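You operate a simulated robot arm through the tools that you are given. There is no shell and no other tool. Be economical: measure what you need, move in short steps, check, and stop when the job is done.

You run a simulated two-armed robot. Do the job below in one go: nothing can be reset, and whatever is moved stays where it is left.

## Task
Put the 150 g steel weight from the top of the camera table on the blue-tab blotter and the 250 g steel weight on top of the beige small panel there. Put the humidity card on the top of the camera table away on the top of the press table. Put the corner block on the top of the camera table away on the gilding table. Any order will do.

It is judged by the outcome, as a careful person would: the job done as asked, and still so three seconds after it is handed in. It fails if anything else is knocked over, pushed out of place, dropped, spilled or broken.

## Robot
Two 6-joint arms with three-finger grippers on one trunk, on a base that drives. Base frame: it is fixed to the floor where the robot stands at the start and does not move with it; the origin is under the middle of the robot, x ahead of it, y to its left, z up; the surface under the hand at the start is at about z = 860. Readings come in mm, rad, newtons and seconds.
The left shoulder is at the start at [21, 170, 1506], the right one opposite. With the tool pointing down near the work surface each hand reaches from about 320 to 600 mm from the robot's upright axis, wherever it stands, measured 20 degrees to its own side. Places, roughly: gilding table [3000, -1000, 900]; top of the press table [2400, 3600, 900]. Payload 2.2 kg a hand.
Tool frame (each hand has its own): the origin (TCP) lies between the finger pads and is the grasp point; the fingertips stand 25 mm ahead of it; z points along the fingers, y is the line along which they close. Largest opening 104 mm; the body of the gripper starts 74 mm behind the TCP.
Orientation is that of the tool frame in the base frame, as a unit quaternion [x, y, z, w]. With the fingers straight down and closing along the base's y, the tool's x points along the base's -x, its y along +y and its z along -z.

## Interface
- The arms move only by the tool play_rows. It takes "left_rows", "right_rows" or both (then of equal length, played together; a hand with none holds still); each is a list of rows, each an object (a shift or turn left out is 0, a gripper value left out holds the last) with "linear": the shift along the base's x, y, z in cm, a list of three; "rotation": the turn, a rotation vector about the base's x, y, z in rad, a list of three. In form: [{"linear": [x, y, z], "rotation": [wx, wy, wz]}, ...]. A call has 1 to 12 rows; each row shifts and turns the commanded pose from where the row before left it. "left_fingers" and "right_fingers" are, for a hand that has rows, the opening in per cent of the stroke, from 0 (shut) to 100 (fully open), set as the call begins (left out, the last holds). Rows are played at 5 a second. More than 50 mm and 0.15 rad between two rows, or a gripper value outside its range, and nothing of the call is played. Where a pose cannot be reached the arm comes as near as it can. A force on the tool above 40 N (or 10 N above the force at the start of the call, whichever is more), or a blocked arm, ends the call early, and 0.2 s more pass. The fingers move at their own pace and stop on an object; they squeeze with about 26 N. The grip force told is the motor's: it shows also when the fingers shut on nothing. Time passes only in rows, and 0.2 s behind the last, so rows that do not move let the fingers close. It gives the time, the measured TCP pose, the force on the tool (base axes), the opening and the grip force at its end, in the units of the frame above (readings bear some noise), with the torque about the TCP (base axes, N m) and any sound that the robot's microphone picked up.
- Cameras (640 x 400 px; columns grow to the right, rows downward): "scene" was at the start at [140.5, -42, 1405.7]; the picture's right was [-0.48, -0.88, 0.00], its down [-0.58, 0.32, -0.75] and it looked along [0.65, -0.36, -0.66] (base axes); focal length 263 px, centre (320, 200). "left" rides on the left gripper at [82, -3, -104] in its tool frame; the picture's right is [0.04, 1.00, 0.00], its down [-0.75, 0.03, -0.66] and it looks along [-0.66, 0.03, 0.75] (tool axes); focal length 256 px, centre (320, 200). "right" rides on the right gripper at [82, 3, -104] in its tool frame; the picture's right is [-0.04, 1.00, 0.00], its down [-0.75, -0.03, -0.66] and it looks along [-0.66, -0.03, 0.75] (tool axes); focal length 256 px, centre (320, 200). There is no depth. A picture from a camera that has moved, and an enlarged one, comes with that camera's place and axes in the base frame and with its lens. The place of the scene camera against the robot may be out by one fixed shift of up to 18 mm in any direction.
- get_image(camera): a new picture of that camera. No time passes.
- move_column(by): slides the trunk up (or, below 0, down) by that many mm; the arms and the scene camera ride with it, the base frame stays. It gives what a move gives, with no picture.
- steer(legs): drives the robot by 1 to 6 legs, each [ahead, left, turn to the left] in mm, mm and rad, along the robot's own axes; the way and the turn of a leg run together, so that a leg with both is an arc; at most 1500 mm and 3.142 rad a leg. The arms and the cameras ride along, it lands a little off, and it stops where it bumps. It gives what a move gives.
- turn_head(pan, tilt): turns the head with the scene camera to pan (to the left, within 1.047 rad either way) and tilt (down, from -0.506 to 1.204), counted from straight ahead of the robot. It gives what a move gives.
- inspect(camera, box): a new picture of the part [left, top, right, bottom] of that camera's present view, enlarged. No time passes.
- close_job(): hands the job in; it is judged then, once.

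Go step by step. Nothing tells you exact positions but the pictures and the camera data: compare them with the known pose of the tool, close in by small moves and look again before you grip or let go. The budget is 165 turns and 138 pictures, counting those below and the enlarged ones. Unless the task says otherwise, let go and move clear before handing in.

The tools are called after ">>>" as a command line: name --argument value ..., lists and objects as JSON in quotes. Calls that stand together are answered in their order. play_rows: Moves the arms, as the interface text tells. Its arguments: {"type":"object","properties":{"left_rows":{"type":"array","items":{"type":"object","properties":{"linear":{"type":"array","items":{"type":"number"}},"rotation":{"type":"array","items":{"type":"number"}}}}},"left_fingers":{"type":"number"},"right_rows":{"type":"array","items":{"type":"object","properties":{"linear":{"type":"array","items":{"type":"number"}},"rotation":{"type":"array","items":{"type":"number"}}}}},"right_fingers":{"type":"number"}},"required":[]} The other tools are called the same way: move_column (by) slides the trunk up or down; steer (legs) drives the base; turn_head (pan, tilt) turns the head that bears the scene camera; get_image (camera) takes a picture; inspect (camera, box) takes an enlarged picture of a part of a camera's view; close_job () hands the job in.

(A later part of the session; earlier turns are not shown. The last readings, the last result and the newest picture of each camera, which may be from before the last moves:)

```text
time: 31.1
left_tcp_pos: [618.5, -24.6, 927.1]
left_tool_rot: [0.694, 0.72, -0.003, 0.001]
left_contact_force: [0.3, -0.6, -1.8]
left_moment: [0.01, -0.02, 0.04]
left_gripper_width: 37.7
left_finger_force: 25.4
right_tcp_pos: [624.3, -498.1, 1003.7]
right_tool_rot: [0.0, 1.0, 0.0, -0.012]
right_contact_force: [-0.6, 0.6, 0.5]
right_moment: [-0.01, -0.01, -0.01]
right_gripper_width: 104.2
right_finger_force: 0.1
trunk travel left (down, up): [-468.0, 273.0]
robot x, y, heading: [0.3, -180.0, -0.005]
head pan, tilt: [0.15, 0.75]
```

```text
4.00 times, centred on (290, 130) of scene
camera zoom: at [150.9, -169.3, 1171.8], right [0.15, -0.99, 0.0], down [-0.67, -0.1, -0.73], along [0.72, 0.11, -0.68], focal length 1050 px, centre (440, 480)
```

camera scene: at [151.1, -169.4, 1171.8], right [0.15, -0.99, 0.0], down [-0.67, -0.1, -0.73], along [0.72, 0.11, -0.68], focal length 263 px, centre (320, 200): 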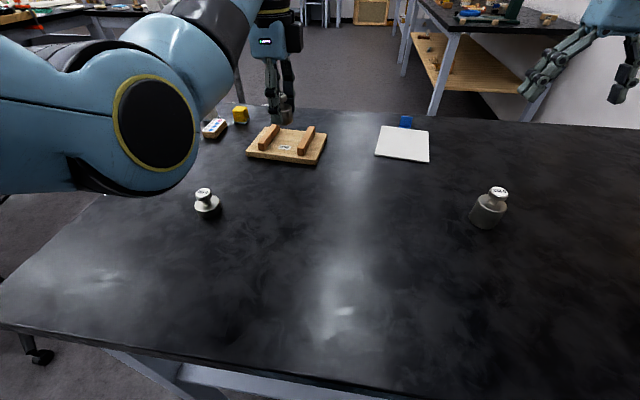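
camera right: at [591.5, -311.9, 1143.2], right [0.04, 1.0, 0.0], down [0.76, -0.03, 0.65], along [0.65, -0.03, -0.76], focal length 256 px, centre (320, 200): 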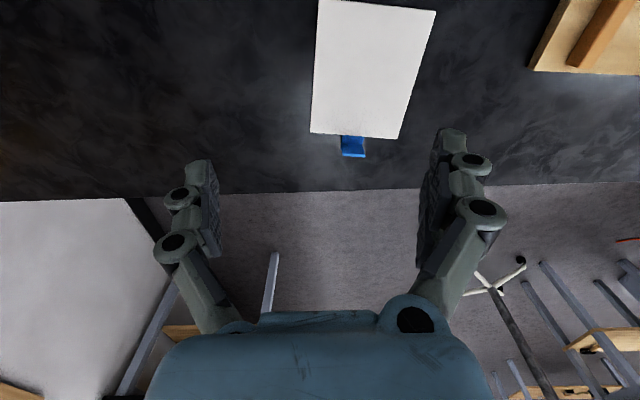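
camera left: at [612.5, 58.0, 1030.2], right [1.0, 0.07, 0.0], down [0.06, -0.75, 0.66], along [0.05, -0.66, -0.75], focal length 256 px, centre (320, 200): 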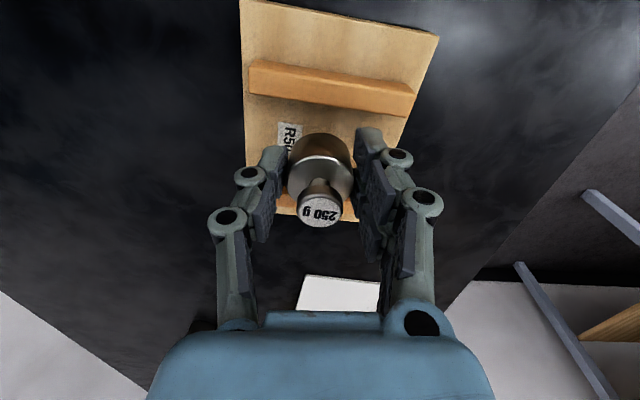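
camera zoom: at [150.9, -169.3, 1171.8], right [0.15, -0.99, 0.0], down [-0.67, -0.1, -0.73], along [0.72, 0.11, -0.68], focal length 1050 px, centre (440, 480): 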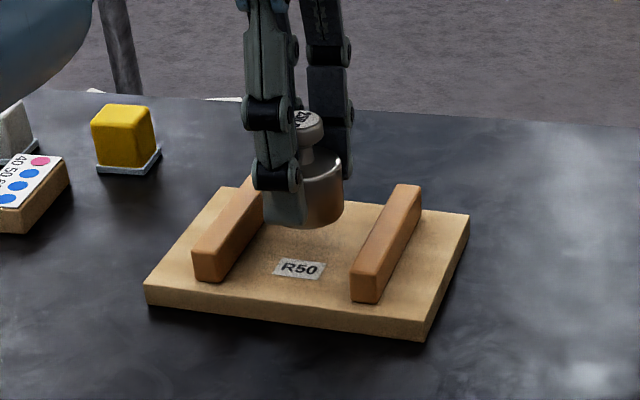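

>>> play_rows --left_rows '[{"linear": [0, 0, -0.4]}, {"linear": [0, 0, -0.4]}, {}]'

>>> inspect --camera "scene" --box '[220, 80, 360, 180]'

```text
time: 31.9
left_tcp_pos: [617.8, -27.6, 919.6]
left_tool_rot: [0.695, 0.719, -0.002, 0.001]
left_contact_force: [-0.4, -0.2, -1.7]
left_moment: [0.01, 0.0, -0.06]
left_gripper_width: 37.9
left_finger_force: 26.3
right_tcp_pos: [626.8, -496.9, 1003.9]
right_tool_rot: [0.0, 1.0, 0.0, -0.013]
right_contact_force: [-0.2, 0.6, 0.3]
right_moment: [0.02, -0.01, -0.01]
right_gripper_width: 103.7
right_finger_force: 0.1
trunk travel left (down, up): [-468.0, 273.0]
robot x, y, heading: [1.8, -181.0, 0.0]
head pan, tilt: [0.15, 0.75]
```

```text
4.00 times, centred on (290, 130) of scene
camera zoom: at [151.0, -169.3, 1171.8], right [0.15, -0.99, 0.0], down [-0.67, -0.1, -0.73], along [0.72, 0.11, -0.68], focal length 1050 px, centre (440, 480)
```

zoom: 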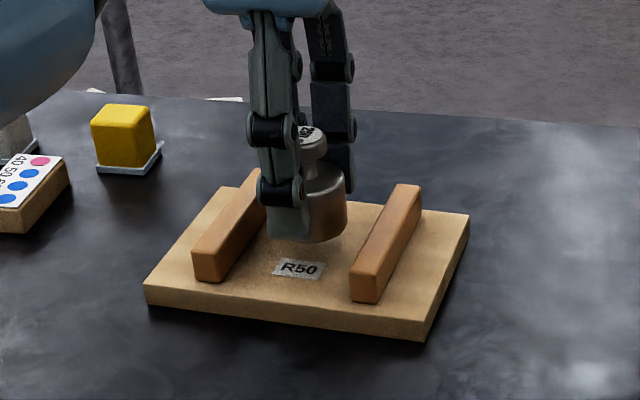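

>>> play_rows --left_rows '[{"linear": [0, 0, -0.2]}, {"linear": [0, 0, -0.2]}, {}]'

```text
time: 32.7
left_tcp_pos: [618.6, -26.0, 914.6]
left_tool_rot: [0.695, 0.719, -0.002, 0.001]
left_contact_force: [-0.5, 0.6, -2.5]
left_moment: [0.01, 0.01, 0.0]
left_gripper_width: 37.7
left_finger_force: 26.1
right_tcp_pos: [625.0, -497.8, 1003.3]
right_tool_rot: [0.001, 1.0, 0.0, -0.012]
right_contact_force: [-1.3, 0.4, 0.9]
right_moment: [-0.02, 0.01, 0.02]
right_gripper_width: 104.1
right_finger_force: 0.1
trunk travel left (down, up): [-468.0, 273.0]
robot x, y, heading: [0.1, -179.0, -0.004]
head pan, tilt: [0.15, 0.75]
```

>>> play_rows --left_rows '[{"linear": [0, 0, -0.2]}, {"linear": [0, 0, -0.2]}, {}]'

>>> inspect --camera "scene" --box '[220, 80, 360, 180]'

```text
time: 33.5
left_tcp_pos: [618.3, -26.8, 912.0]
left_tool_rot: [0.696, 0.718, -0.003, 0.001]
left_contact_force: [0.4, 0.5, -1.8]
left_moment: [-0.02, -0.01, 0.02]
left_gripper_width: 37.4
left_finger_force: 26.0
right_tcp_pos: [624.9, -498.0, 1003.6]
right_tool_rot: [0.0, 1.0, 0.0, -0.012]
right_contact_force: [0.1, 0.2, 0.0]
right_moment: [0.01, -0.01, 0.0]
right_gripper_width: 103.8
right_finger_force: 0.2
trunk travel left (down, up): [-468.0, 273.0]
robot x, y, heading: [-3.2, -178.2, 0.001]
head pan, tilt: [0.15, 0.75]
```

```text
4.00 times, centred on (290, 130) of scene
camera zoom: at [151.1, -169.3, 1171.7], right [0.15, -0.99, 0.0], down [-0.67, -0.1, -0.73], along [0.72, 0.11, -0.68], focal length 1050 px, centre (440, 480)
```

zoom: 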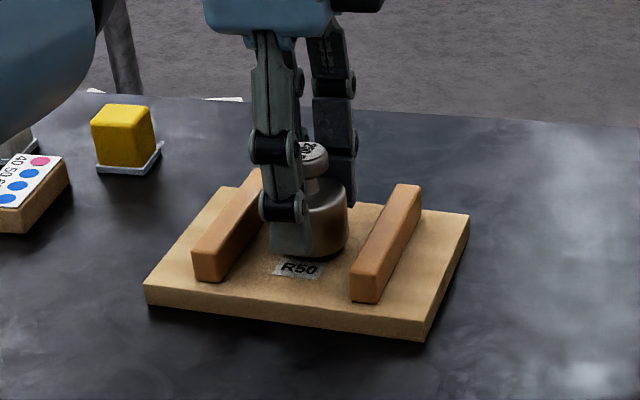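

>>> play_rows --left_rows '[{"linear": [0, 0, -0.2]}, {"linear": [0, 0, -0.2]}, {}]'

>>> play_rows --left_rows '[{"linear": [0, 0, -0.2]}, {}]'

```text
time: 34.3
left_tcp_pos: [619.3, -27.8, 907.6]
left_tool_rot: [0.695, 0.719, -0.003, 0.002]
left_contact_force: [0.1, -0.1, -2.2]
left_moment: [0.0, 0.0, 0.01]
left_gripper_width: 37.6
left_finger_force: 25.7
right_tcp_pos: [624.5, -498.3, 1004.4]
right_tool_rot: [-0.001, 1.0, 0.0, -0.012]
right_contact_force: [0.1, 0.2, 0.0]
right_moment: [0.03, -0.01, 0.02]
right_gripper_width: 104.1
right_finger_force: 0.0
trunk travel left (down, up): [-468.0, 273.0]
robot x, y, heading: [-0.1, -180.7, 0.001]
head pan, tilt: [0.15, 0.75]
```

```text
time: 34.9
left_tcp_pos: [617.9, -27.7, 906.4]
left_tool_rot: [0.695, 0.719, -0.002, 0.002]
left_contact_force: [-1.1, -0.2, 1.9]
left_moment: [0.0, 0.02, -0.03]
left_gripper_width: 37.6
left_finger_force: 25.4
right_tcp_pos: [623.9, -496.8, 1003.6]
right_tool_rot: [0.0, 1.0, 0.0, -0.013]
right_contact_force: [-0.2, 0.1, -0.5]
right_moment: [0.02, 0.02, -0.01]
right_gripper_width: 104.0
right_finger_force: 0.1
trunk travel left (down, up): [-468.0, 273.0]
robot x, y, heading: [0.9, -180.0, 0.005]
head pan, tilt: [0.15, 0.75]
```

>>> play_rows --left_rows '[{}, {}, {}]' --left_fingers 75

>>> play_rows --left_rows '[{"linear": [0, 0, 2]}, {"linear": [0, 0, 2]}, {"linear": [0, 0, 2]}, {"linear": [0, 0, 1]}]'

>>> get_image --camera "scene"

```text
time: 35.7
left_tcp_pos: [618.9, -26.7, 906.0]
left_tool_rot: [0.695, 0.719, -0.002, 0.002]
left_contact_force: [1.0, -0.9, 0.9]
left_moment: [0.0, 0.0, -0.02]
left_gripper_width: 78.0
left_finger_force: 0.1
right_tcp_pos: [624.3, -497.0, 1005.2]
right_tool_rot: [0.0, 1.0, 0.0, -0.012]
right_contact_force: [-0.2, 0.7, 0.3]
right_moment: [-0.02, -0.01, 0.03]
right_gripper_width: 103.9
right_finger_force: 0.0
trunk travel left (down, up): [-468.0, 273.0]
robot x, y, heading: [1.3, -180.1, -0.001]
head pan, tilt: [0.15, 0.75]
```

```text
time: 36.7
left_tcp_pos: [618.5, -26.4, 976.1]
left_tool_rot: [0.695, 0.719, -0.002, 0.002]
left_contact_force: [0.1, -0.3, -0.5]
left_moment: [-0.03, -0.02, -0.01]
left_gripper_width: 78.1
left_finger_force: 0.1
right_tcp_pos: [623.9, -498.2, 1003.6]
right_tool_rot: [0.0, 1.0, 0.0, -0.012]
right_contact_force: [-0.9, 0.2, 0.0]
right_moment: [0.0, 0.02, 0.01]
right_gripper_width: 104.0
right_finger_force: 0.1
trunk travel left (down, up): [-468.0, 273.0]
robot x, y, heading: [-1.9, -177.6, -0.0]
head pan, tilt: [0.15, 0.75]
```

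```text
98 pictures are left
camera scene: at [150.9, -169.4, 1171.8], right [0.15, -0.99, 0.0], down [-0.67, -0.1, -0.73], along [0.72, 0.11, -0.68], focal length 263 px, centre (320, 200)
```

scene: 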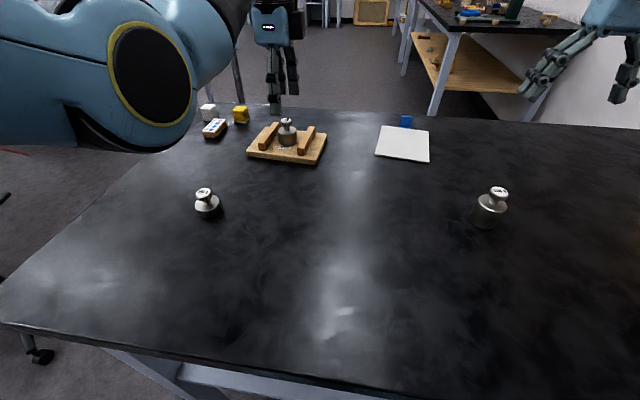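

>>> play_rows --right_rows '[{"linear": [0, 4, -0.5]}, {"linear": [0, 4, -0.5]}, {"linear": [0, 4, -1]}, {"linear": [0, 3.3, -1]}]'

>>> steer --legs '[[-205, 0, 0], [0, 385, 0]]'

>>> get_image --camera "right"

```text
time: 37.7
left_tcp_pos: [617.4, -26.8, 975.3]
left_tool_rot: [0.696, 0.718, -0.003, 0.001]
left_contact_force: [-1.2, -0.5, -0.4]
left_moment: [-0.01, -0.02, -0.01]
left_gripper_width: 77.9
left_finger_force: 0.1
right_tcp_pos: [622.7, -342.9, 975.2]
right_tool_rot: [0.001, 1.0, -0.001, -0.012]
right_contact_force: [-0.7, -0.3, 0.6]
right_moment: [-0.01, -0.02, 0.01]
right_gripper_width: 103.8
right_finger_force: 0.1
trunk travel left (down, up): [-468.0, 273.0]
robot x, y, heading: [3.5, -177.0, 0.001]
head pan, tilt: [0.15, 0.75]
```

```text
time: 41.4
left_tcp_pos: [420.3, 360.7, 975.4]
left_tool_rot: [0.695, 0.719, -0.003, 0.002]
left_contact_force: [0.2, 0.6, 0.0]
left_moment: [-0.04, 0.03, 0.06]
left_gripper_width: 78.0
left_finger_force: 0.1
right_tcp_pos: [425.4, 46.4, 975.2]
right_tool_rot: [0.0, 1.0, 0.001, -0.012]
right_contact_force: [0.1, 1.0, 0.2]
right_moment: [-0.01, 0.0, -0.01]
right_gripper_width: 104.1
right_finger_force: 0.1
trunk travel left (down, up): [-468.0, 273.0]
robot x, y, heading: [-200.5, 207.9, 0.005]
head pan, tilt: [0.15, 0.75]
```

```text
97 pictures are left
camera right: at [346.6, 48.5, 1079.4], right [0.04, 1.0, 0.0], down [0.77, -0.03, 0.64], along [0.64, -0.03, -0.77], focal length 256 px, centre (320, 200)
```

right: 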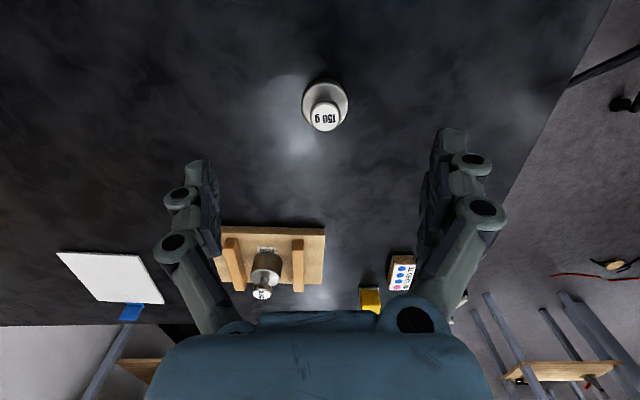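

>>> play_rows --right_rows '[{"linear": [-0.8, 0.2, -2], "rotation": [0, -0.024, 0]}, {"linear": [0, 0, -2]}, {"linear": [0, 0, -2]}, {"linear": [0, 0, -1.0]}, {}]'

>>> get_image --camera "right"

```text
time: 42.6
left_tcp_pos: [420.4, 359.8, 975.1]
left_tool_rot: [0.696, 0.718, -0.003, 0.002]
left_contact_force: [-0.4, 0.1, 0.6]
left_moment: [-0.01, -0.03, 0.03]
left_gripper_width: 77.9
left_finger_force: 0.2
right_tcp_pos: [417.0, 46.3, 903.8]
right_tool_rot: [0.0, 1.0, 0.0, -0.001]
right_contact_force: [0.5, 1.5, 0.5]
right_moment: [-0.02, -0.02, 0.0]
right_gripper_width: 104.2
right_finger_force: 0.0
trunk travel left (down, up): [-468.0, 273.0]
robot x, y, heading: [-199.3, 210.8, -0.001]
head pan, tilt: [0.15, 0.75]
```

```text
96 pictures are left
camera right: at [336.1, 49.5, 1006.5], right [0.04, 1.0, 0.0], down [0.75, -0.03, 0.66], along [0.66, -0.03, -0.75], focal length 256 px, centre (320, 200)
```

right: 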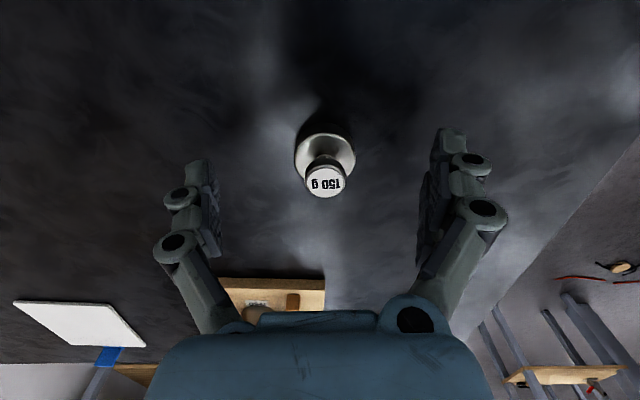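

>>> play_rows --right_rows '[{"linear": [0, 0, -1.3]}, {}]'

>>> play_rows --right_rows '[{}, {}, {}, {}, {}]' --right_fingers 0

>>> play_rows --right_rows '[{"linear": [0, 0, 2]}, {"linear": [0, 0, 2]}, {"linear": [0, 0, 2]}, {"linear": [0, 0, 1]}]'

>>> get_image --camera "right"

```text
time: 43.2
left_tcp_pos: [420.4, 361.9, 973.4]
left_tool_rot: [0.695, 0.719, -0.004, 0.002]
left_contact_force: [-0.4, 0.5, -0.2]
left_moment: [0.01, -0.01, 0.01]
left_gripper_width: 78.1
left_finger_force: 0.1
right_tcp_pos: [417.2, 45.5, 891.3]
right_tool_rot: [0.001, 1.0, 0.0, 0.0]
right_contact_force: [0.0, -0.2, 0.4]
right_moment: [0.01, 0.03, -0.02]
right_gripper_width: 104.3
right_finger_force: 0.0
trunk travel left (down, up): [-468.0, 273.0]
robot x, y, heading: [-197.2, 208.9, 0.003]
head pan, tilt: [0.15, 0.75]
```

```text
time: 44.4
left_tcp_pos: [419.2, 361.1, 975.6]
left_tool_rot: [0.695, 0.719, -0.003, 0.002]
left_contact_force: [-0.5, 0.1, 0.4]
left_moment: [0.01, -0.01, -0.01]
left_gripper_width: 78.1
left_finger_force: 0.0
right_tcp_pos: [415.1, 45.9, 891.1]
right_tool_rot: [0.0, 1.0, 0.001, 0.0]
right_contact_force: [-0.8, -0.2, 0.4]
right_moment: [0.02, 0.01, -0.02]
right_gripper_width: 37.0
right_finger_force: 26.1
trunk travel left (down, up): [-468.0, 273.0]
robot x, y, heading: [-200.3, 208.7, 0.004]
head pan, tilt: [0.15, 0.75]
```

```text
time: 45.4
left_tcp_pos: [419.6, 360.4, 975.2]
left_tool_rot: [0.695, 0.719, -0.002, 0.001]
left_contact_force: [-0.8, -0.1, 0.9]
left_moment: [-0.01, 0.0, 0.02]
left_gripper_width: 77.9
left_finger_force: 0.0
right_tcp_pos: [414.9, 46.2, 962.0]
right_tool_rot: [-0.001, 1.0, 0.0, 0.0]
right_contact_force: [-0.2, 0.1, -0.8]
right_moment: [-0.02, 0.03, 0.01]
right_gripper_width: 37.2
right_finger_force: 25.9
trunk travel left (down, up): [-468.0, 273.0]
robot x, y, heading: [-198.4, 209.6, 0.002]
head pan, tilt: [0.15, 0.75]
```

```text
95 pictures are left
camera right: at [335.6, 50.5, 1064.3], right [0.04, 1.0, 0.0], down [0.75, -0.03, 0.66], along [0.66, -0.03, -0.75], focal length 256 px, centre (320, 200)
```

right: 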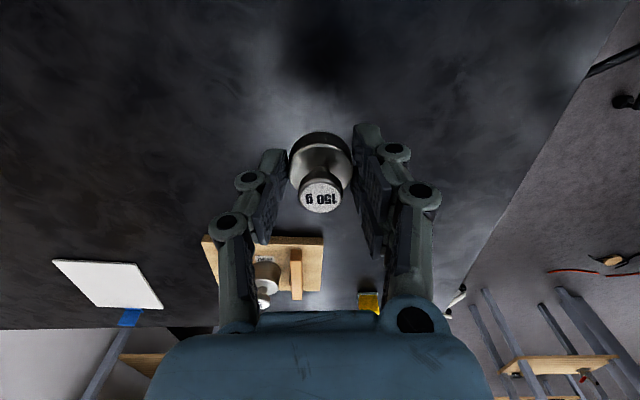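

>>> steer --legs '[[0, -312, 0], [200, 0, 0]]'

>>> get_image --camera "right"

>>> turn_head --pan -0.2 --tilt 0.6

>>> get_image --camera "scene"

```text
time: 48.6
left_tcp_pos: [620.3, 52.0, 973.1]
left_tool_rot: [0.695, 0.719, -0.002, 0.001]
left_contact_force: [1.6, -0.7, -0.2]
left_moment: [-0.03, 0.02, 0.01]
left_gripper_width: 77.9
left_finger_force: 0.0
right_tcp_pos: [617.3, -262.9, 959.8]
right_tool_rot: [-0.001, 1.0, -0.001, -0.001]
right_contact_force: [0.2, 0.7, -2.2]
right_moment: [0.04, 0.03, 0.01]
right_gripper_width: 36.9
right_finger_force: 26.7
trunk travel left (down, up): [-468.0, 273.0]
robot x, y, heading: [4.9, -102.5, 0.004]
head pan, tilt: [0.15, 0.75]
```

```text
94 pictures are left
camera right: at [536.1, -259.0, 1063.3], right [0.04, 1.0, 0.0], down [0.76, -0.03, 0.66], along [0.65, -0.03, -0.76], focal length 256 px, centre (320, 200)
```

right: 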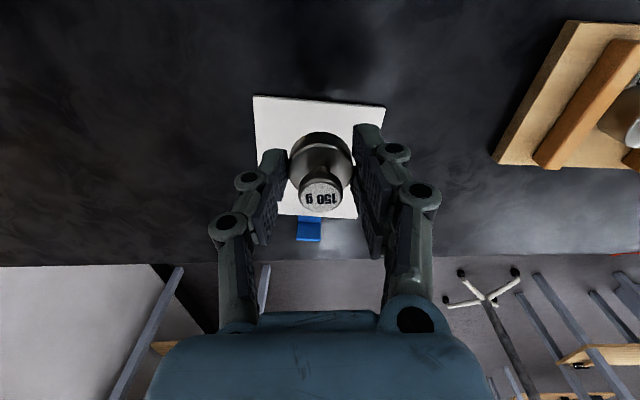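

```text
time: 49.5
left_tcp_pos: [618.8, 51.3, 974.0]
left_tool_rot: [0.695, 0.719, -0.003, 0.002]
left_contact_force: [-0.8, 0.9, -0.7]
left_moment: [0.0, 0.01, 0.0]
left_gripper_width: 78.0
left_finger_force: 0.0
right_tcp_pos: [615.6, -263.1, 962.0]
right_tool_rot: [-0.001, 1.0, 0.0, 0.001]
right_contact_force: [0.3, -0.1, -1.7]
right_moment: [0.01, 0.01, 0.05]
right_gripper_width: 37.0
right_finger_force: 26.1
trunk travel left (down, up): [-468.0, 273.0]
robot x, y, heading: [-2.2, -101.9, 0.003]
head pan, tilt: [-0.201, 0.6]
```

```text
93 pictures are left
camera scene: at [156.0, -121.3, 1184.6], right [-0.2, -0.98, 0.0], down [-0.55, 0.11, -0.82], along [0.81, -0.16, -0.57], focal length 263 px, centre (320, 200)
```

scene: 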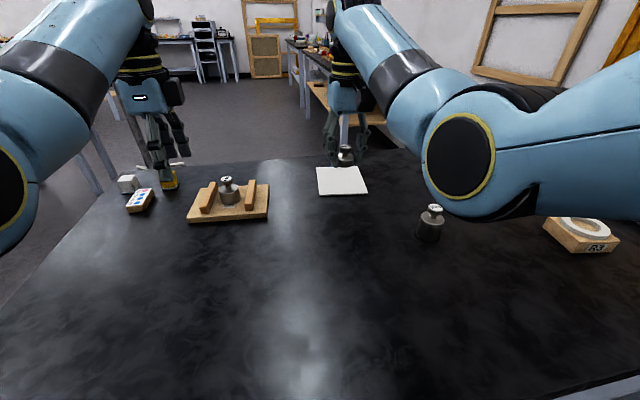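

>>> play_rows --right_rows '[{"linear": [2.7, -0.2, -1]}, {"linear": [2.7, -0.2, -1]}, {"linear": [0, 0, -1]}, {}]'

>>> get_image --camera "right"

>>> inspect --camera "scene" --box '[280, 110, 420, 210]'

```text
time: 50.5
left_tcp_pos: [619.2, 51.6, 975.3]
left_tool_rot: [0.695, 0.719, -0.004, 0.002]
left_contact_force: [-0.2, -0.9, -0.2]
left_moment: [-0.01, 0.02, -0.01]
left_gripper_width: 77.9
left_finger_force: 0.0
right_tcp_pos: [668.8, -266.8, 932.1]
right_tool_rot: [0.0, 1.0, 0.0, 0.001]
right_contact_force: [0.0, -0.2, -0.3]
right_moment: [0.03, 0.01, 0.0]
right_gripper_width: 36.9
right_finger_force: 26.0
trunk travel left (down, up): [-468.0, 273.0]
robot x, y, heading: [-5.3, -100.3, -0.001]
head pan, tilt: [-0.201, 0.6]
```

```text
92 pictures are left
camera right: at [588.4, -263.6, 1034.1], right [0.04, 1.0, 0.0], down [0.75, -0.03, 0.66], along [0.66, -0.02, -0.75], focal length 256 px, centre (320, 200)
```

right: 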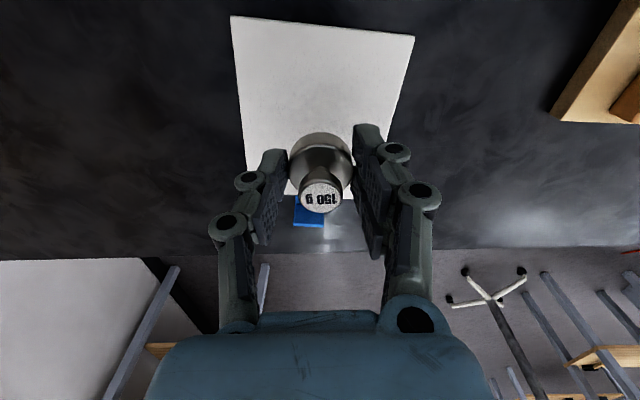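

```text
4.00 times, centred on (350, 160) of scene
camera zoom: at [156.0, -121.4, 1184.6], right [-0.2, -0.98, 0.0], down [-0.55, 0.11, -0.82], along [0.81, -0.16, -0.57], focal length 1050 px, centre (200, 360)
```

zoom: 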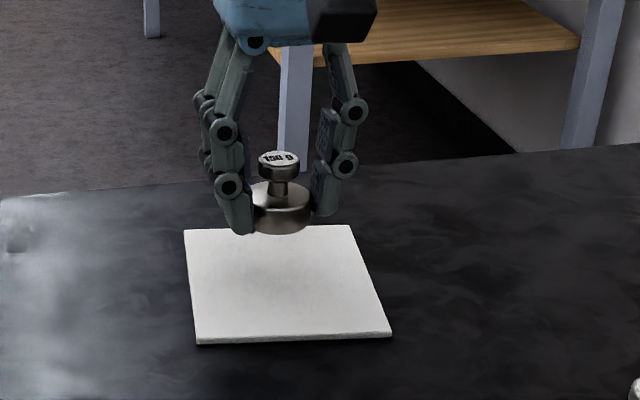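

>>> play_rows --right_rows '[{"linear": [0, 0, -1.3]}, {"linear": [0, 0, -1.2]}, {"linear": [0, 0, -0.7]}, {}]'

>>> play_rows --right_rows '[{"linear": [0, 0, -0.2]}, {}]'

>>> inspect --camera "scene" --box '[280, 110, 420, 210]'

```text
time: 51.5
left_tcp_pos: [618.5, 51.1, 974.4]
left_tool_rot: [0.695, 0.719, -0.003, 0.002]
left_contact_force: [0.5, 0.7, -0.3]
left_moment: [-0.03, 0.02, -0.02]
left_gripper_width: 78.1
left_finger_force: 0.1
right_tcp_pos: [666.0, -268.6, 900.2]
right_tool_rot: [-0.001, 1.0, 0.0, 0.0]
right_contact_force: [0.6, -0.1, -1.9]
right_moment: [0.01, -0.01, -0.01]
right_gripper_width: 37.1
right_finger_force: 26.5
right hand out of reach, approached as far as the arm can: row 3
trunk travel left (down, up): [-468.0, 273.0]
robot x, y, heading: [1.3, -103.1, 0.004]
head pan, tilt: [-0.201, 0.6]
```

```text
time: 52.1
left_tcp_pos: [617.9, 51.3, 974.8]
left_tool_rot: [0.695, 0.719, -0.002, 0.0]
left_contact_force: [0.4, 0.8, 0.1]
left_moment: [-0.01, -0.01, 0.0]
left_gripper_width: 77.9
left_finger_force: 0.1
right_tcp_pos: [667.1, -267.5, 898.7]
right_tool_rot: [-0.001, 1.0, 0.001, 0.001]
right_contact_force: [-0.5, 0.9, -1.9]
right_moment: [0.02, 0.0, 0.01]
right_gripper_width: 36.9
right_finger_force: 26.1
trunk travel left (down, up): [-468.0, 273.0]
robot x, y, heading: [-0.8, -103.3, 0.008]
head pan, tilt: [-0.201, 0.6]
```

```text
4.00 times, centred on (350, 160) of scene
camera zoom: at [156.0, -121.4, 1184.6], right [-0.2, -0.98, 0.0], down [-0.55, 0.11, -0.82], along [0.81, -0.16, -0.57], focal length 1050 px, centre (200, 360)
```

zoom: 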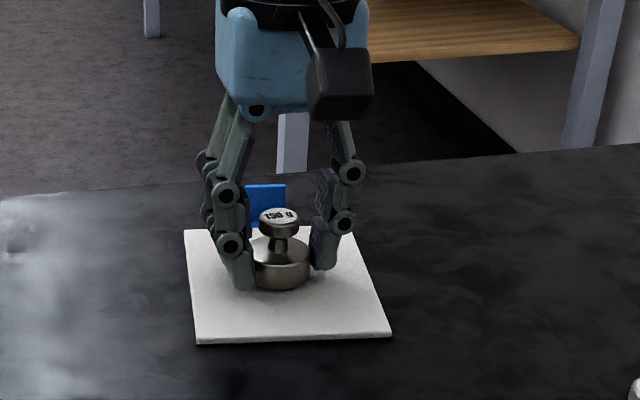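

>>> play_rows --right_rows '[{"linear": [-0.3, 0, -0.2]}, {}]'

>>> play_rows --right_rows '[{"linear": [-0.1, 0, -0.2]}, {}]'

```text
time: 52.7
left_tcp_pos: [617.4, 52.7, 975.4]
left_tool_rot: [0.695, 0.719, -0.003, 0.002]
left_contact_force: [0.2, 0.0, -0.4]
left_moment: [-0.03, 0.0, 0.01]
left_gripper_width: 78.1
left_finger_force: 0.0
right_tcp_pos: [662.2, -266.6, 896.4]
right_tool_rot: [0.0, 1.0, 0.0, -0.001]
right_contact_force: [0.1, 0.3, -1.3]
right_moment: [0.04, 0.0, -0.03]
right_gripper_width: 37.3
right_finger_force: 25.9
trunk travel left (down, up): [-468.0, 273.0]
robot x, y, heading: [-1.2, -103.8, -0.004]
head pan, tilt: [-0.201, 0.6]
```

```text
time: 53.3
left_tcp_pos: [618.8, 51.7, 975.8]
left_tool_rot: [0.695, 0.719, -0.002, 0.003]
left_contact_force: [-0.3, -0.3, 0.2]
left_moment: [0.02, 0.04, 0.0]
left_gripper_width: 78.0
left_finger_force: 0.1
right_tcp_pos: [661.6, -267.8, 896.3]
right_tool_rot: [-0.002, 1.0, 0.001, 0.0]
right_contact_force: [1.3, -0.2, 2.6]
right_moment: [-0.04, -0.05, -0.03]
right_gripper_width: 37.2
right_finger_force: 25.7
trunk travel left (down, up): [-468.0, 273.0]
robot x, y, heading: [2.6, -104.5, 0.001]
head pan, tilt: [-0.201, 0.6]
```

Contact with the blotter is felt; I let go of the 150 g weight and rise.

>>> play_rows --right_rows '[{}, {}, {}]' --right_fingers 75

>>> play_rows --right_rows '[{"linear": [0, 0, 2]}, {"linear": [0, 0, 2]}, {"linear": [0, 0, 2]}, {"linear": [-2, 0, 2]}]'

>>> get_image --camera "scene"

>>> get_image --camera "left"

```text
time: 54.1
left_tcp_pos: [619.2, 50.9, 974.6]
left_tool_rot: [0.694, 0.72, -0.003, 0.002]
left_contact_force: [0.1, 0.0, -0.3]
left_moment: [0.04, -0.01, 0.03]
left_gripper_width: 78.2
left_finger_force: 0.1
right_tcp_pos: [661.4, -267.5, 895.7]
right_tool_rot: [-0.001, 1.0, 0.0, 0.0]
right_contact_force: [0.0, -0.3, 0.5]
right_moment: [0.02, 0.03, 0.0]
right_gripper_width: 78.3
right_finger_force: 0.2
trunk travel left (down, up): [-468.0, 273.0]
robot x, y, heading: [2.2, -107.7, 0.001]
head pan, tilt: [-0.201, 0.6]
```

```text
time: 55.1
left_tcp_pos: [617.5, 52.3, 975.7]
left_tool_rot: [0.694, 0.72, -0.002, 0.002]
left_contact_force: [-0.5, -0.2, -0.5]
left_moment: [0.0, -0.03, -0.01]
left_gripper_width: 78.0
left_finger_force: 0.1
right_tcp_pos: [640.3, -267.2, 975.5]
right_tool_rot: [-0.002, 1.0, 0.0, 0.001]
right_contact_force: [-0.1, -0.4, 0.4]
right_moment: [-0.02, -0.03, 0.04]
right_gripper_width: 78.1
right_finger_force: 0.0
trunk travel left (down, up): [-468.0, 273.0]
robot x, y, heading: [-3.9, -107.3, -0.0]
head pan, tilt: [-0.201, 0.6]
```

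```text
89 pictures are left
camera scene: at [155.2, -121.3, 1184.8], right [-0.2, -0.98, 0.0], down [-0.55, 0.11, -0.83], along [0.81, -0.16, -0.56], focal length 263 px, centre (320, 200)
```

scene: 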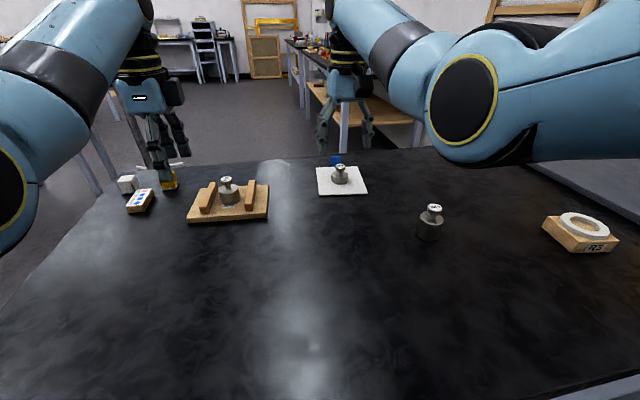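

```text
88 pictures are left
camera left: at [611.8, 135.5, 1078.8], right [1.0, 0.08, 0.0], down [0.06, -0.75, 0.66], along [0.05, -0.66, -0.75], focal length 256 px, centre (320, 200)
```

left: 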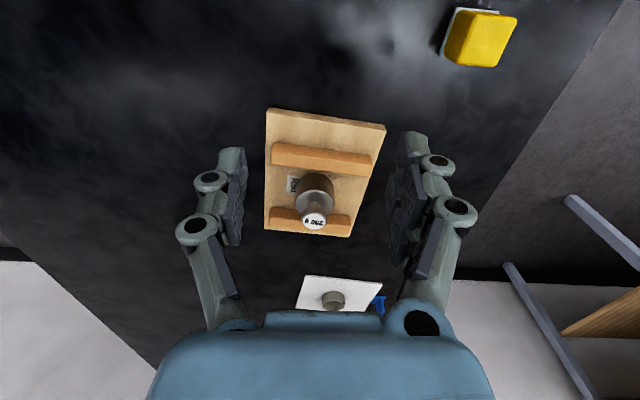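

>>> play_rows --left_rows '[{"rotation": [0, 0, 0.14]}, {"rotation": [0, 0, 0.14]}, {"rotation": [0, 0, 0.14]}, {"rotation": [0, 0, 0.14]}, {"rotation": [0, 0, 0.14]}, {"rotation": [0, 0, 0.14]}, {"rotation": [0, 0, 0.14]}, {"rotation": [0, 0, 0.14]}, {"rotation": [0, 0, 0.14]}, {"rotation": [0, 0, 0.14]}, {"rotation": [0, 0, 0.14]}]'

>>> steer --legs '[[0, 102, 0]]'

>>> get_image --camera "left"

```text
time: 57.5
left_tcp_pos: [617.5, 51.6, 973.8]
left_tool_rot: [-0.003, 1.0, -0.001, 0.003]
left_contact_force: [-0.1, -0.7, -0.3]
left_moment: [-0.02, 0.0, -0.03]
left_gripper_width: 78.4
left_finger_force: 0.0
right_tcp_pos: [640.6, -267.6, 973.0]
right_tool_rot: [-0.001, 1.0, -0.001, 0.0]
right_contact_force: [-0.4, 0.6, -0.1]
right_moment: [0.0, -0.02, 0.0]
right_gripper_width: 77.8
right_finger_force: 0.0
trunk travel left (down, up): [-468.0, 273.0]
robot x, y, heading: [-0.4, -103.9, 0.002]
head pan, tilt: [-0.201, 0.6]
```

```text
time: 58.6
left_tcp_pos: [617.0, 157.4, 974.4]
left_tool_rot: [-0.003, 1.0, -0.001, 0.003]
left_contact_force: [0.6, 0.9, 0.5]
left_moment: [-0.04, 0.02, 0.02]
left_gripper_width: 77.8
left_finger_force: 0.0
right_tcp_pos: [641.1, -161.2, 975.3]
right_tool_rot: [-0.002, 1.0, -0.001, 0.0]
right_contact_force: [0.1, 1.3, 0.3]
right_moment: [-0.04, -0.01, -0.02]
right_gripper_width: 77.9
right_finger_force: 0.0
trunk travel left (down, up): [-468.0, 273.0]
robot x, y, heading: [2.5, 2.3, 0.006]
head pan, tilt: [-0.201, 0.6]
```

```text
87 pictures are left
camera left: at [535.5, 155.3, 1078.0], right [-0.05, 1.0, 0.0], down [0.75, 0.04, 0.66], along [0.66, 0.03, -0.75], focal length 256 px, centre (320, 200)
```

left: 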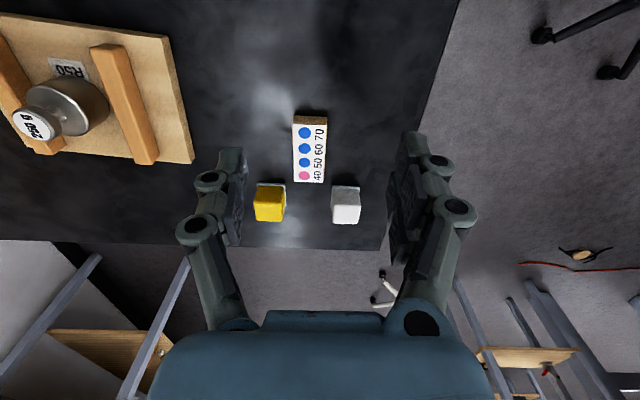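

>>> play_rows --left_rows '[{"linear": [2, -0.3, -2]}, {"linear": [1.9, -0.3, -2]}, {"linear": [0, 0, -2]}, {}]'

>>> get_image --camera "left"

```text
time: 59.6
left_tcp_pos: [656.1, 150.9, 915.6]
left_tool_rot: [-0.004, 1.0, 0.001, 0.003]
left_contact_force: [-0.2, -0.3, -0.4]
left_moment: [-0.02, 0.02, -0.01]
left_gripper_width: 78.1
left_finger_force: 0.1
right_tcp_pos: [640.6, -162.1, 974.3]
right_tool_rot: [-0.002, 1.0, -0.001, 0.0]
right_contact_force: [0.3, -0.3, 0.2]
right_moment: [0.03, 0.0, 0.05]
right_gripper_width: 77.9
right_finger_force: 0.0
trunk travel left (down, up): [-468.0, 273.0]
robot x, y, heading: [1.4, 1.0, 0.004]
head pan, tilt: [-0.201, 0.6]
```

```text
86 pictures are left
camera left: at [574.5, 148.9, 1018.7], right [-0.05, 1.0, 0.0], down [0.75, 0.04, 0.66], along [0.66, 0.03, -0.75], focal length 256 px, centre (320, 200)
```

left: 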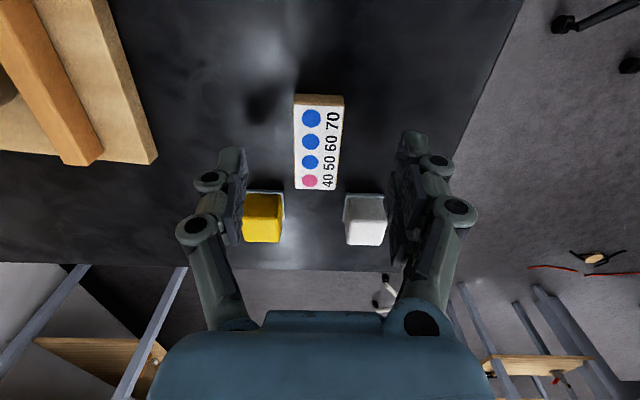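

>>> play_rows --left_rows '[{"linear": [0, 0, -1]}, {"linear": [0, 0, -1]}, {"linear": [0, 0, -0.9]}, {}]'

>>> get_image --camera "left"

```text
time: 60.6
left_tcp_pos: [656.5, 150.2, 885.2]
left_tool_rot: [-0.004, 1.0, 0.0, 0.003]
left_contact_force: [0.0, -0.4, 0.6]
left_moment: [0.02, 0.01, 0.03]
left_gripper_width: 77.7
left_finger_force: 0.1
right_tcp_pos: [641.3, -162.4, 973.8]
right_tool_rot: [-0.002, 1.0, 0.0, 0.0]
right_contact_force: [0.6, 0.5, 0.1]
right_moment: [0.02, 0.01, 0.0]
right_gripper_width: 78.0
right_finger_force: 0.2
trunk travel left (down, up): [-468.0, 273.0]
robot x, y, heading: [-3.3, -2.2, 0.003]
head pan, tilt: [-0.201, 0.6]
```

```text
85 pictures are left
camera left: at [574.4, 148.7, 988.8], right [-0.05, 1.0, 0.0], down [0.75, 0.04, 0.66], along [0.66, 0.03, -0.75], focal length 256 px, centre (320, 200)
```

left: 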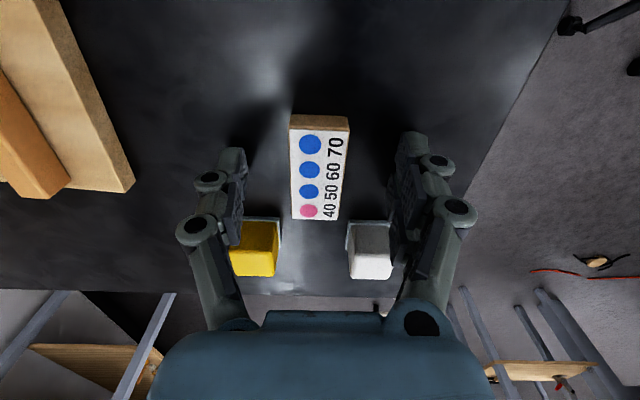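

>>> play_rows --left_rows '[{}, {}, {}, {}]' --left_fingers 0

>>> play_rows --left_rows '[{"linear": [0, 0, 2]}, {"linear": [0, 0, 2]}, {"linear": [0, 0, 2]}, {"linear": [-2, 0, 2]}]'

>>> get_image --camera "left"

```text
time: 61.6
left_tcp_pos: [656.9, 151.4, 885.9]
left_tool_rot: [-0.004, 1.0, 0.0, 0.003]
left_contact_force: [1.4, 1.6, 2.7]
left_moment: [0.08, 0.05, -0.04]
left_gripper_width: 29.7
left_finger_force: 26.4
right_tcp_pos: [641.5, -161.1, 974.3]
right_tool_rot: [-0.003, 1.0, 0.0, -0.001]
right_contact_force: [0.9, -0.3, 0.4]
right_moment: [-0.01, -0.01, 0.02]
right_gripper_width: 78.0
right_finger_force: 0.0
trunk travel left (down, up): [-468.0, 273.0]
robot x, y, heading: [-2.9, 1.2, 0.001]
head pan, tilt: [-0.201, 0.6]
```

```text
time: 62.6
left_tcp_pos: [636.0, 148.0, 966.9]
left_tool_rot: [-0.003, 1.0, -0.001, 0.003]
left_contact_force: [-0.7, -0.5, -0.5]
left_moment: [0.01, -0.04, 0.02]
left_gripper_width: 29.7
left_finger_force: 25.9
right_tcp_pos: [640.3, -162.8, 973.3]
right_tool_rot: [-0.003, 1.0, 0.0, 0.0]
right_contact_force: [0.2, -0.3, 0.4]
right_moment: [0.0, 0.01, -0.03]
right_gripper_width: 78.3
right_finger_force: 0.1
trunk travel left (down, up): [-468.0, 273.0]
robot x, y, heading: [-1.0, -1.2, 0.004]
head pan, tilt: [-0.201, 0.6]
```

```text
84 pictures are left
camera left: at [553.2, 146.2, 1069.2], right [-0.05, 1.0, 0.0], down [0.75, 0.04, 0.66], along [0.66, 0.03, -0.75], focal length 256 px, centre (320, 200)
```

left: 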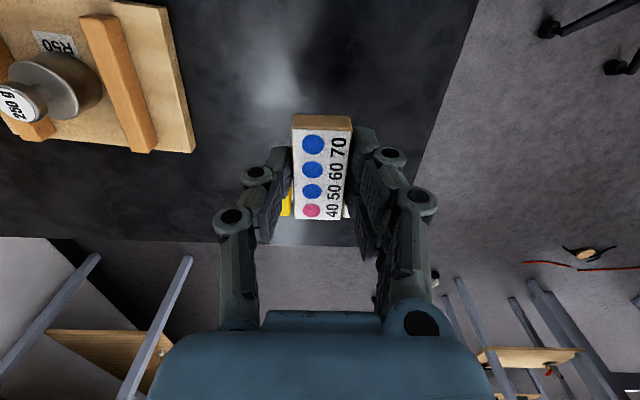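

>>> play_rows --left_rows '[{"linear": [-1, 0, 2.5]}, {"linear": [-1, 0, 2.5]}, {}]' --right_rows '[{"linear": [-1, 0, 2.5]}, {"linear": [-1, 0, 2.5]}, {}]' --right_fingers 100

>>> steer --legs '[[-150, 0, 0], [0, 0, -0.6], [150, -55, 0]]'

>>> get_image --camera "scene"

>>> get_image --camera "right"

```text
time: 63.4
left_tcp_pos: [623.7, 148.7, 1011.8]
left_tool_rot: [-0.004, 1.0, 0.0, 0.003]
left_contact_force: [0.5, 0.1, 0.7]
left_moment: [0.0, -0.01, 0.0]
left_gripper_width: 29.5
left_finger_force: 25.9
left hand out of reach, approached as far as the arm can: row 2
right_tcp_pos: [632.9, -159.1, 1018.7]
right_tool_rot: [-0.003, 1.0, 0.001, 0.001]
right_contact_force: [0.0, 0.3, -0.1]
right_moment: [0.03, -0.01, -0.01]
right_gripper_width: 104.0
right_finger_force: 0.0
right hand out of reach, approached as far as the arm can: row 2
trunk travel left (down, up): [-468.0, 273.0]
robot x, y, heading: [-0.7, -2.3, 0.004]
head pan, tilt: [-0.201, 0.6]
```

```text
time: 67.5
left_tcp_pos: [541.2, -366.0, 1011.3]
left_tool_rot: [0.295, 0.956, -0.001, 0.002]
left_contact_force: [-0.4, -0.7, -0.9]
left_moment: [0.0, 0.02, -0.02]
left_gripper_width: 29.6
left_finger_force: 25.9
right_tcp_pos: [371.9, -625.0, 1019.4]
right_tool_rot: [0.295, 0.955, -0.001, -0.001]
right_contact_force: [-0.1, 0.0, 0.0]
right_moment: [0.01, 0.03, -0.01]
right_gripper_width: 103.8
right_finger_force: 0.0
trunk travel left (down, up): [-468.0, 273.0]
robot x, y, heading: [-58.2, -135.0, -0.602]
head pan, tilt: [-0.201, 0.6]
```

```text
83 pictures are left
camera scene: at [61.1, -239.7, 1184.4], right [-0.72, -0.7, 0.0], down [-0.39, 0.41, -0.82], along [0.57, -0.59, -0.57], focal length 263 px, centre (320, 200)
```

scene: 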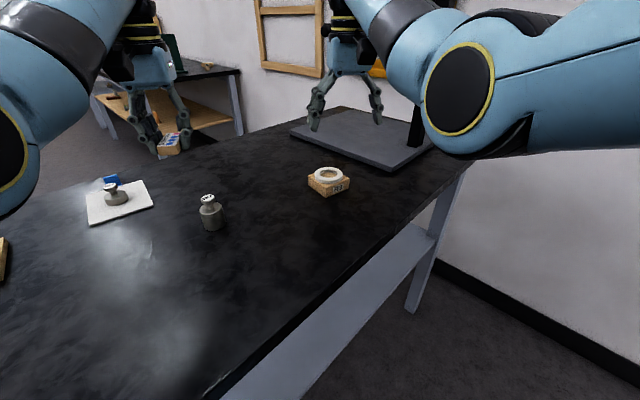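

```text
82 pictures are left
camera right: at [308.0, -576.4, 1121.6], right [0.6, 0.8, 0.0], down [0.61, -0.45, 0.66], along [0.53, -0.39, -0.76], focal length 256 px, centre (320, 200)
```

right: 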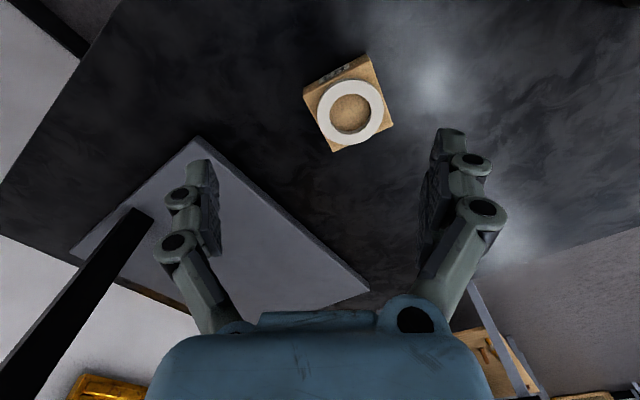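

>>> steer --legs '[[25, 0, 0]]'

>>> play_rows --right_rows '[{"linear": [0.1, 0.7, -1.5], "rotation": [0, 0, 0.1175]}, {"linear": [0.1, 0.8, -1.5], "rotation": [0, 0, 0.1175]}, {"linear": [0.1, 0.7, -1.5], "rotation": [0, 0, 0.1175]}, {"linear": [0.1, 0.7, -1.5], "rotation": [0, 0, 0.1175]}, {}]'

>>> get_image --camera "right"

```text
time: 68.3
left_tcp_pos: [562.8, -379.7, 1010.8]
left_tool_rot: [0.295, 0.955, -0.001, 0.002]
left_contact_force: [0.1, 0.2, -1.0]
left_moment: [0.03, 0.03, -0.01]
left_gripper_width: 29.7
left_finger_force: 25.8
right_tcp_pos: [393.8, -639.0, 1018.7]
right_tool_rot: [0.296, 0.955, 0.001, 0.0]
right_contact_force: [1.1, 0.0, 0.2]
right_moment: [0.04, 0.03, -0.01]
right_gripper_width: 104.1
right_finger_force: 0.1
trunk travel left (down, up): [-468.0, 273.0]
robot x, y, heading: [-38.0, -146.2, -0.604]
head pan, tilt: [-0.201, 0.6]
```

```text
time: 69.5
left_tcp_pos: [561.8, -378.5, 1011.4]
left_tool_rot: [0.295, 0.956, -0.001, 0.002]
left_contact_force: [-0.3, -0.2, -0.5]
left_moment: [0.01, 0.01, -0.06]
left_gripper_width: 29.7
left_finger_force: 26.3
right_tcp_pos: [394.6, -609.7, 959.8]
right_tool_rot: [0.065, 0.998, 0.0, -0.001]
right_contact_force: [-0.1, -0.3, -0.1]
right_moment: [-0.01, -0.01, 0.0]
right_gripper_width: 103.8
right_finger_force: 0.1
trunk travel left (down, up): [-468.0, 273.0]
robot x, y, heading: [-40.2, -144.8, -0.601]
head pan, tilt: [-0.201, 0.6]
```

```text
81 pictures are left
camera right: at [315.9, -595.5, 1062.4], right [0.17, 0.99, 0.0], down [0.74, -0.13, 0.66], along [0.65, -0.11, -0.75], focal length 256 px, centre (320, 200)
```

right: 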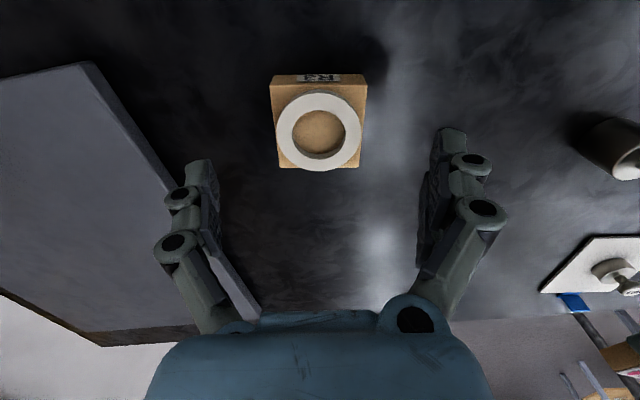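

>>> play_rows --right_rows '[{"linear": [0.3, 0, -2]}, {"linear": [0, 0, -2]}, {"linear": [0, 0, -2]}, {"linear": [0, 0, -1.2]}, {}]'

>>> get_image --camera "right"

```text
time: 70.7
left_tcp_pos: [560.2, -379.1, 1011.6]
left_tool_rot: [0.295, 0.956, -0.001, 0.003]
left_contact_force: [0.5, 0.2, -0.6]
left_moment: [-0.01, 0.0, 0.01]
left_gripper_width: 29.9
left_finger_force: 26.2
right_tcp_pos: [398.7, -610.3, 889.1]
right_tool_rot: [0.066, 0.998, 0.001, 0.001]
right_contact_force: [0.2, 0.0, -0.5]
right_moment: [-0.01, 0.02, -0.04]
right_gripper_width: 104.1
right_finger_force: 0.1
trunk travel left (down, up): [-468.0, 273.0]
robot x, y, heading: [-39.2, -147.6, -0.604]
head pan, tilt: [-0.201, 0.6]
```

```text
80 pictures are left
camera right: at [319.6, -595.9, 991.1], right [0.17, 0.99, 0.0], down [0.74, -0.13, 0.66], along [0.65, -0.11, -0.75], focal length 256 px, centre (320, 200)
```

right: 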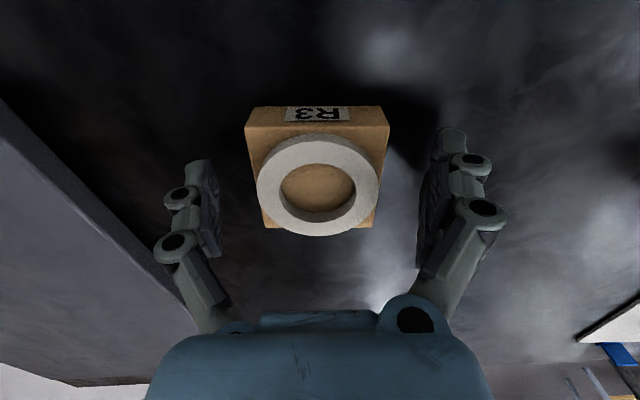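

>>> play_rows --right_rows '[{}, {}, {}, {}]' --right_fingers 0

>>> play_rows --right_rows '[{"linear": [0, 0, 2]}, {"linear": [0, 0, 2]}, {"linear": [0, 0, 2]}, {"linear": [0, 0, 2]}, {"linear": [0, 0, 2]}]'

>>> get_image --camera "right"

```text
time: 71.7
left_tcp_pos: [560.0, -377.5, 1011.7]
left_tool_rot: [0.295, 0.955, -0.001, 0.002]
left_contact_force: [0.6, 0.3, 0.1]
left_moment: [0.01, -0.01, -0.01]
left_gripper_width: 29.9
left_finger_force: 25.9
right_tcp_pos: [399.3, -610.5, 889.4]
right_tool_rot: [0.065, 0.998, 0.001, 0.0]
right_contact_force: [-0.6, 0.4, 0.2]
right_moment: [0.02, 0.02, -0.02]
right_gripper_width: 64.6
right_finger_force: 26.2
trunk travel left (down, up): [-468.0, 273.0]
robot x, y, heading: [-37.3, -147.9, -0.6]
head pan, tilt: [-0.201, 0.6]
```

```text
time: 72.9
left_tcp_pos: [560.7, -377.7, 1011.4]
left_tool_rot: [0.295, 0.955, -0.001, 0.002]
left_contact_force: [-0.6, -0.8, 0.2]
left_moment: [0.0, 0.04, -0.02]
left_gripper_width: 30.0
left_finger_force: 26.2
right_tcp_pos: [397.0, -609.8, 987.8]
right_tool_rot: [0.066, 0.998, 0.0, 0.001]
right_contact_force: [1.0, 0.6, -0.2]
right_moment: [-0.02, -0.01, 0.0]
right_gripper_width: 64.5
right_finger_force: 26.2
trunk travel left (down, up): [-468.0, 273.0]
robot x, y, heading: [-37.5, -148.5, -0.602]
head pan, tilt: [-0.201, 0.6]
```

```text
79 pictures are left
camera right: at [318.8, -595.5, 1091.1], right [0.17, 0.99, 0.0], down [0.74, -0.13, 0.66], along [0.65, -0.11, -0.75], focal length 256 px, centre (320, 200)
```

right: 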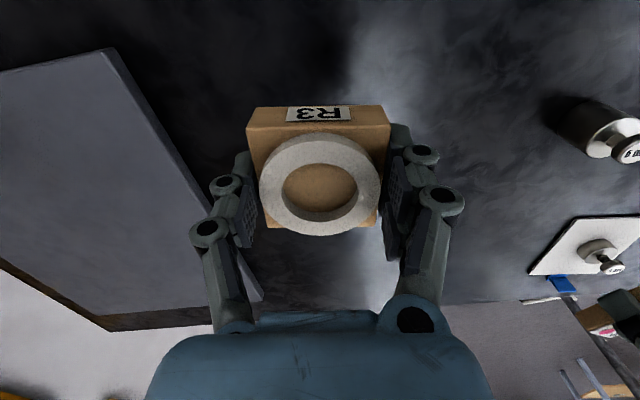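

>>> steer --legs '[[-350, 0, 0], [0, 0, 0.602], [0, 570, 0]]'

>>> turn_head --pan 0 --tilt 0.4

>>> get_image --camera "scene"

```text
time: 79.7
left_tcp_pos: [298.4, 775.7, 1011.6]
left_tool_rot: [-0.002, 1.0, -0.001, 0.003]
left_contact_force: [0.1, -0.5, 0.0]
left_moment: [-0.03, 0.03, 0.04]
left_gripper_width: 30.2
left_finger_force: 26.1
right_tcp_pos: [296.2, 493.2, 987.9]
right_tool_rot: [-0.233, 0.972, -0.001, 0.0]
right_contact_force: [-0.3, 0.3, -0.6]
right_moment: [-0.03, 0.02, 0.0]
right_gripper_width: 64.1
right_finger_force: 25.7
trunk travel left (down, up): [-468.0, 273.0]
robot x, y, heading: [-326.8, 624.3, 0.006]
head pan, tilt: [-0.201, 0.6]
```

```text
time: 80.4
left_tcp_pos: [298.8, 774.9, 1011.3]
left_tool_rot: [-0.002, 1.0, 0.0, 0.003]
left_contact_force: [-0.4, -1.0, 0.1]
left_moment: [0.03, 0.01, -0.02]
left_gripper_width: 29.4
left_finger_force: 26.0
right_tcp_pos: [296.3, 492.6, 989.3]
right_tool_rot: [-0.234, 0.972, -0.001, 0.0]
right_contact_force: [-0.6, 0.4, -0.5]
right_moment: [0.0, 0.01, -0.05]
right_gripper_width: 64.1
right_finger_force: 26.0
trunk travel left (down, up): [-468.0, 273.0]
robot x, y, heading: [-326.6, 628.9, 0.001]
head pan, tilt: [0.0, 0.4]
```

```text
78 pictures are left
camera scene: at [-164.1, 627.0, 1202.8], right [0.0, -1.0, 0.0], down [-0.39, 0.0, -0.92], along [0.92, 0.0, -0.39], focal length 263 px, centre (320, 200)
```

scene: 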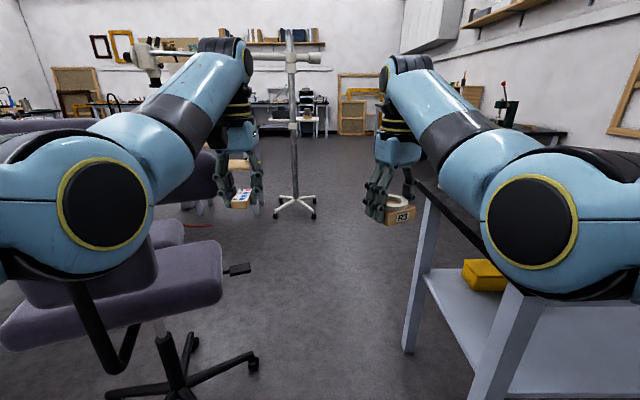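

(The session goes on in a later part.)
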